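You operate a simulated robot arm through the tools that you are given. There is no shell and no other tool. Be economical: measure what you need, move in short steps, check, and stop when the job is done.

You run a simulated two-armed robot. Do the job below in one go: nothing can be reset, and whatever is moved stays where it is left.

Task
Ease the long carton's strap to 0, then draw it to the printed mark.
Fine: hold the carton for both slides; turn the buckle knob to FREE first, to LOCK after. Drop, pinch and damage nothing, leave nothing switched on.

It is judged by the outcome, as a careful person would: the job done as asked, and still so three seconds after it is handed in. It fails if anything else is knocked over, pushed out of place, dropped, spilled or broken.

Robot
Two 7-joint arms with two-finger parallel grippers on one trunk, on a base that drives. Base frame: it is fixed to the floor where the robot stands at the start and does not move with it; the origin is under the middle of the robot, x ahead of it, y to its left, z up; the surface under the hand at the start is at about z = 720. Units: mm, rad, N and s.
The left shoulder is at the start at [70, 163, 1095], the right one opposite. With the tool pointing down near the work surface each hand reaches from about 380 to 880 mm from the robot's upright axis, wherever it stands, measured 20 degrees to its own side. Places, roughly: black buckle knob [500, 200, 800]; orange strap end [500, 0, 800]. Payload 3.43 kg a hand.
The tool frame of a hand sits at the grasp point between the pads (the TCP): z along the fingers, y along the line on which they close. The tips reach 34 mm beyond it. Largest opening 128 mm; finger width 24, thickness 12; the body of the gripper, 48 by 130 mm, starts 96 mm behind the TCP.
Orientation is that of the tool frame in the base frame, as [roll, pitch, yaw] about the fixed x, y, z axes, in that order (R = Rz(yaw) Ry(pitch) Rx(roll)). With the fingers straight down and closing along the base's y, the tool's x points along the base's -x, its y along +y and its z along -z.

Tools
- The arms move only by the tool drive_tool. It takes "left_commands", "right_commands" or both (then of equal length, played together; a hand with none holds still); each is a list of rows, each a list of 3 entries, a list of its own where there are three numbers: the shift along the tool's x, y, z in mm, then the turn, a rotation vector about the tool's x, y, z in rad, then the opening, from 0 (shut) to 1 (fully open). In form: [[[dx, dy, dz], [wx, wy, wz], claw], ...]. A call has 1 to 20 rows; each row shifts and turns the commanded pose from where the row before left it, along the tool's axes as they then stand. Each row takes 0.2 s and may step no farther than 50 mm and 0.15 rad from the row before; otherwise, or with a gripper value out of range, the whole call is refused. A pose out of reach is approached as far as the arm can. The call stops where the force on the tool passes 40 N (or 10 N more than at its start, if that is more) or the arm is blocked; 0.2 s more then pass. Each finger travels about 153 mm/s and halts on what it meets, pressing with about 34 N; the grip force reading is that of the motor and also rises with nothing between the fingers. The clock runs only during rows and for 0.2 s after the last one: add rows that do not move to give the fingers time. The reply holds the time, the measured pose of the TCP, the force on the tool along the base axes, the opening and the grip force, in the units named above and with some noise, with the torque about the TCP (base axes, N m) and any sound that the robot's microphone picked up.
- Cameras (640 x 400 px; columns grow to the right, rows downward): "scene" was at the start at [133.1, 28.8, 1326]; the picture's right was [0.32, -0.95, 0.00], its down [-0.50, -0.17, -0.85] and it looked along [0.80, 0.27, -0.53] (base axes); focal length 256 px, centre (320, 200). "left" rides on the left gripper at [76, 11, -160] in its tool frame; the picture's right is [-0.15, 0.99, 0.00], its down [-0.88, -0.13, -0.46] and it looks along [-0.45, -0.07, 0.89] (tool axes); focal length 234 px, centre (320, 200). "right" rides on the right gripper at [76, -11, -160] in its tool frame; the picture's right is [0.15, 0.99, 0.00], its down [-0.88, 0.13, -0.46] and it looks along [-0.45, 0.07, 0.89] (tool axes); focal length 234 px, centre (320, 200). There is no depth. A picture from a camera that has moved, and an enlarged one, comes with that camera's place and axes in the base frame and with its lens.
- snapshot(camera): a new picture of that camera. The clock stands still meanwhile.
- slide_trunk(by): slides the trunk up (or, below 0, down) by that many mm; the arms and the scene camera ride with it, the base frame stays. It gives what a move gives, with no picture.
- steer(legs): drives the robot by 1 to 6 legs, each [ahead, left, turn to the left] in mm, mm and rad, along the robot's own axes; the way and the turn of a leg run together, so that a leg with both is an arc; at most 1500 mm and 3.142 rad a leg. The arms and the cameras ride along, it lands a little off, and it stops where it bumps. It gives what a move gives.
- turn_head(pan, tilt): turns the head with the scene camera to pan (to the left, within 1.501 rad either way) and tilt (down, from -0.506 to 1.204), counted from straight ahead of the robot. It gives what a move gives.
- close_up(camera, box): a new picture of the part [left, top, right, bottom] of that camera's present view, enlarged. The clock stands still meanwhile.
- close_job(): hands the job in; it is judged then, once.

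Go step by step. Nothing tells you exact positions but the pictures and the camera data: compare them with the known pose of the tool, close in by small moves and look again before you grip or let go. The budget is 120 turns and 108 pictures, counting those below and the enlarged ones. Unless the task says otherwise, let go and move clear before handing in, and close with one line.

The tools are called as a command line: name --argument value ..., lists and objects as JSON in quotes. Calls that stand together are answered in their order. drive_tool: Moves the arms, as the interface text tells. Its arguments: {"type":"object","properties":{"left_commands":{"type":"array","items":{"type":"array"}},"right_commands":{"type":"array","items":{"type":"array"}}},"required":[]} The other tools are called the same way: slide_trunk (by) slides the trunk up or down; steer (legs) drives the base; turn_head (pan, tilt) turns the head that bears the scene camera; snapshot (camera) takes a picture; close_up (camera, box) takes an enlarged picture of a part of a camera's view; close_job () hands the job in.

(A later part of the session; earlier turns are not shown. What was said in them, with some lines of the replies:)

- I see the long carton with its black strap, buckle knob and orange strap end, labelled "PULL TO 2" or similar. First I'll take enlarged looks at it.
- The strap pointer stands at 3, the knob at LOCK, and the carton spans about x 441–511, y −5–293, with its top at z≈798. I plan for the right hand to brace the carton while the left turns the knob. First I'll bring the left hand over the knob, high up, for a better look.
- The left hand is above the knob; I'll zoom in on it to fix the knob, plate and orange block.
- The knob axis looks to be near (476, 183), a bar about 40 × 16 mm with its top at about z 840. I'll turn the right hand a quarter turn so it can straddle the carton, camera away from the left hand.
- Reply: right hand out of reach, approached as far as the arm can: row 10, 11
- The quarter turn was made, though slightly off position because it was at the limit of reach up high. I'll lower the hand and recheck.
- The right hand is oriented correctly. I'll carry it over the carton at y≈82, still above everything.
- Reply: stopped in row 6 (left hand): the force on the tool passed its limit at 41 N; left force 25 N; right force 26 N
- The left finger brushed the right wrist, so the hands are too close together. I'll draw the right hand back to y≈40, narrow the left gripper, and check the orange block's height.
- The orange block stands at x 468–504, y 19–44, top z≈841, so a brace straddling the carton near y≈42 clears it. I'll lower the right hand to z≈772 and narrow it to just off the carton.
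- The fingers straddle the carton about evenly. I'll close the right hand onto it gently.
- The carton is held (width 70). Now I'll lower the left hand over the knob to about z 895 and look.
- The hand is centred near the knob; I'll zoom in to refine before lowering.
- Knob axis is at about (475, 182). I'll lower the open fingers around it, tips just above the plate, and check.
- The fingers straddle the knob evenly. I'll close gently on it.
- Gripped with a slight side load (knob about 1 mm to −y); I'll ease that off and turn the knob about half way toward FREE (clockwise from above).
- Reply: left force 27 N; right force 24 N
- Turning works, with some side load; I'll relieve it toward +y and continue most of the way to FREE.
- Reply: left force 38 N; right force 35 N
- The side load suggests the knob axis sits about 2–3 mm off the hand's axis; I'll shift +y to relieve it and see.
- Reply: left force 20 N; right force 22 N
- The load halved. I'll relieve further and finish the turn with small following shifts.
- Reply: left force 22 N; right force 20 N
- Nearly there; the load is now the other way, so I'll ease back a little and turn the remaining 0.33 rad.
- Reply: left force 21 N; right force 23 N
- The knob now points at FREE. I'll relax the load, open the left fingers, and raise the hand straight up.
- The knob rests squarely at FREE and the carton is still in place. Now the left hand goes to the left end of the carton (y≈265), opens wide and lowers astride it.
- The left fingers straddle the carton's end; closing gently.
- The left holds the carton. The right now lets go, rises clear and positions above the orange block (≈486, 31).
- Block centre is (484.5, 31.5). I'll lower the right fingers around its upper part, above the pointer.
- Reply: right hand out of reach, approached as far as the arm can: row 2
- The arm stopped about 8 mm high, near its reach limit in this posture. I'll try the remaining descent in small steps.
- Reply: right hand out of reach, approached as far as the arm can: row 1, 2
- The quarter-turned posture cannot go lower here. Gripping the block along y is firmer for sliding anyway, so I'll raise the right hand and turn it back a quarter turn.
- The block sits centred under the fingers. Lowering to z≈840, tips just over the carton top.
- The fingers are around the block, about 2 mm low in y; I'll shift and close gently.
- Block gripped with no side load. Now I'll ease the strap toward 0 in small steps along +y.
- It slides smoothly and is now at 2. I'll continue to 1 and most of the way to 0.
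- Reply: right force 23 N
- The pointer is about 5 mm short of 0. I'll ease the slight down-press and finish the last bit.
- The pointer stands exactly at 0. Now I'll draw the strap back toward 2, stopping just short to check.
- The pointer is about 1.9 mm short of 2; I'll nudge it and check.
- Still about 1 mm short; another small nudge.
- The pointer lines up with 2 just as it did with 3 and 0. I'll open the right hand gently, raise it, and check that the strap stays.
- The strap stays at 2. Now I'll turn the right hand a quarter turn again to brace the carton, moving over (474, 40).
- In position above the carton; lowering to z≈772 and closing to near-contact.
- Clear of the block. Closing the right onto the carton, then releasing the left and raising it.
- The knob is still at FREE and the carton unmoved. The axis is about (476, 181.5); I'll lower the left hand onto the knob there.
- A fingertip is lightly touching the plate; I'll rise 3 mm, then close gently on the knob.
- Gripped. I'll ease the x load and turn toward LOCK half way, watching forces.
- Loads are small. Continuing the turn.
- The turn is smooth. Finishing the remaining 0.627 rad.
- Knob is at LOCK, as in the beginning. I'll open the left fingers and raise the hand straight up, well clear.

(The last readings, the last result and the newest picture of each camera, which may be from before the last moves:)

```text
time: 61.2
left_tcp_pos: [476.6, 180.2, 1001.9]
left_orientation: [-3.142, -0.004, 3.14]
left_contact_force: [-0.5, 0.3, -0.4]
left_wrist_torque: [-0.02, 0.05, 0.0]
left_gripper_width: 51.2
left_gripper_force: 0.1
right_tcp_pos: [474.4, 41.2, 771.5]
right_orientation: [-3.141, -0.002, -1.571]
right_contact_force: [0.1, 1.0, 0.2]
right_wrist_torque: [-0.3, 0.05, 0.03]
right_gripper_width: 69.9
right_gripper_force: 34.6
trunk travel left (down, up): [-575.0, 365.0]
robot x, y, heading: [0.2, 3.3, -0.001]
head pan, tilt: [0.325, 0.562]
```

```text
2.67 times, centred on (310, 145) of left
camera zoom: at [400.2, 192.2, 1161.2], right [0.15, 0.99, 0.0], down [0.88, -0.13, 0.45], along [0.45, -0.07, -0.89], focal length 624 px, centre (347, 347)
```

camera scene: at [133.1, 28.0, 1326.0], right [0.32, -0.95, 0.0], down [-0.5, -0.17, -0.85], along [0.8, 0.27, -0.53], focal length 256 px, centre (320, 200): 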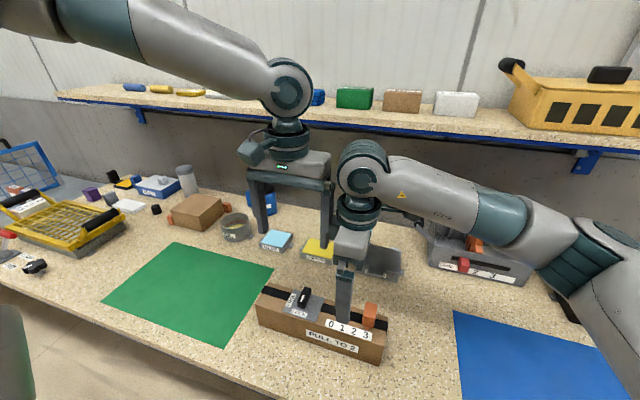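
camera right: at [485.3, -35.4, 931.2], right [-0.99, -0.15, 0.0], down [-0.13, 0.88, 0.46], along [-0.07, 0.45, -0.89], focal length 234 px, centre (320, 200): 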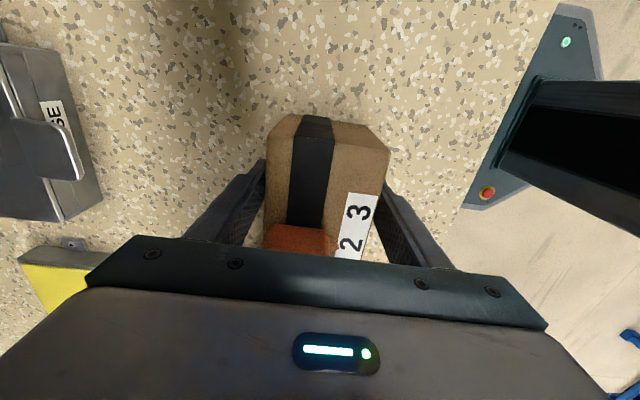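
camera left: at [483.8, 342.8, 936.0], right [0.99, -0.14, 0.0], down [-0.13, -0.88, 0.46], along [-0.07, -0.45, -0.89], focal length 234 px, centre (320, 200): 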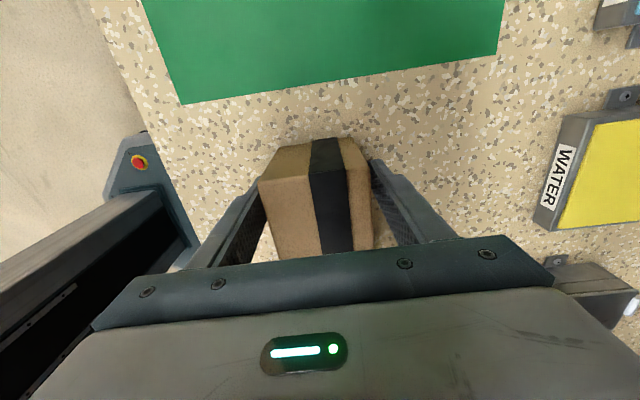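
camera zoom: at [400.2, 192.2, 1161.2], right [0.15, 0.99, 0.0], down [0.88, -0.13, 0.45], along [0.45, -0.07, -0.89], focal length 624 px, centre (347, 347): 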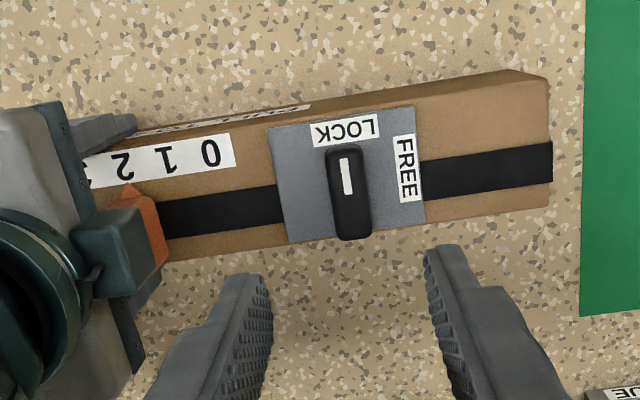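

The knob is locked and free of the hand. Now the right hand lets go, rises, and withdraws to the right.

drive_tool --right_commands '[[[0, 0, 0], [0, 0, 0], 0.65], [[0, 0, 0], [0, 0, 0], 0.8], [[0, 0, 0], [0, 0, 0], 0.8], [[0, 0, -40], [0, 0, 0], 0.8], [[0, 0, -40], [0, 0, 0], 0.8], [[0, 0, -40], [0, 0, 0], 0.8], [[0, 0, -40], [0, 0, 0], 0.8], [[30, 5, -10], [0, 0, 0], 0.8], [[30, 5, -10], [0, 0, 0], 0.8], [[30, 5, 0], [0, 0, 0], 0.8], [[0, 0, 0], [0, 0, 0], 0.8]]'

snapshot --camera "scene"

close_up --camera "scene" --box '[240, 270, 400, 370]'

close_up --camera "left" --box '[190, 90, 350, 190]'

```text
time: 63.6
left_tcp_pos: [477.0, 180.9, 1001.0]
left_orientation: [3.141, -0.005, 3.141]
left_contact_force: [0.7, 0.0, 0.2]
left_wrist_torque: [-0.03, -0.01, -0.01]
left_gripper_width: 51.1
left_gripper_force: 0.1
right_tcp_pos: [459.5, -49.2, 952.0]
right_orientation: [-3.139, 0.0, -1.57]
right_contact_force: [-0.7, 0.6, -0.6]
right_wrist_torque: [-0.06, 0.02, 0.04]
right_gripper_width: 102.4
right_gripper_force: 0.0
trunk travel left (down, up): [-575.0, 365.0]
robot x, y, heading: [0.3, -3.2, -0.0]
head pan, tilt: [0.325, 0.562]
```

```text
45 pictures are left
camera scene: at [133.2, 29.7, 1325.9], right [0.32, -0.95, 0.0], down [-0.5, -0.17, -0.85], along [0.8, 0.27, -0.53], focal length 256 px, centre (320, 200)
```

scene: 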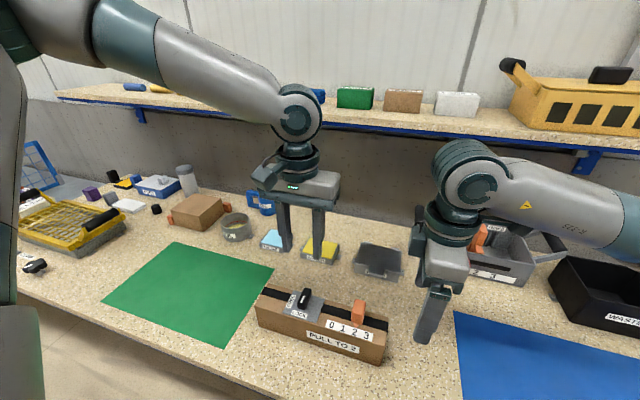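

```text
4.00 times, centred on (320, 320) of scene
camera zoom: at [133.2, 29.7, 1325.9], right [0.32, -0.95, 0.0], down [-0.5, -0.17, -0.85], along [0.8, 0.27, -0.53], focal length 1025 px, centre (320, -280)
```

zoom: 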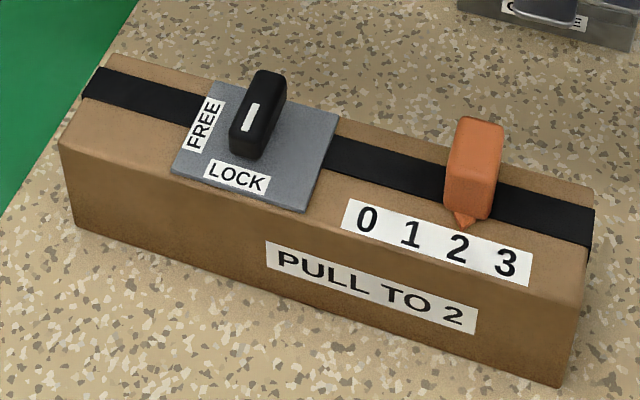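

```text
4.00 times, centred on (270, 140) of left
camera zoom: at [399.3, 192.7, 1161.2], right [0.15, 0.99, 0.0], down [0.88, -0.13, 0.45], along [0.45, -0.07, -0.89], focal length 937 px, centre (520, 440)
```

zoom: 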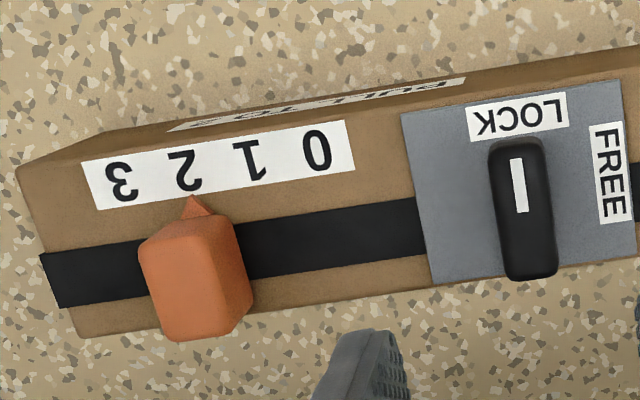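

The strap stands at 2, the knob is at LOCK, the carton is where it began, nothing else has moved and both hands are clear. Handing in.

close_job

```text
The job is handed in.
```

The long carton's strap was eased to 0 and then drawn to the printed mark, 2, with the carton held for both slides, the knob turned to FREE before and LOCK after, and both hands clear at hand-in.
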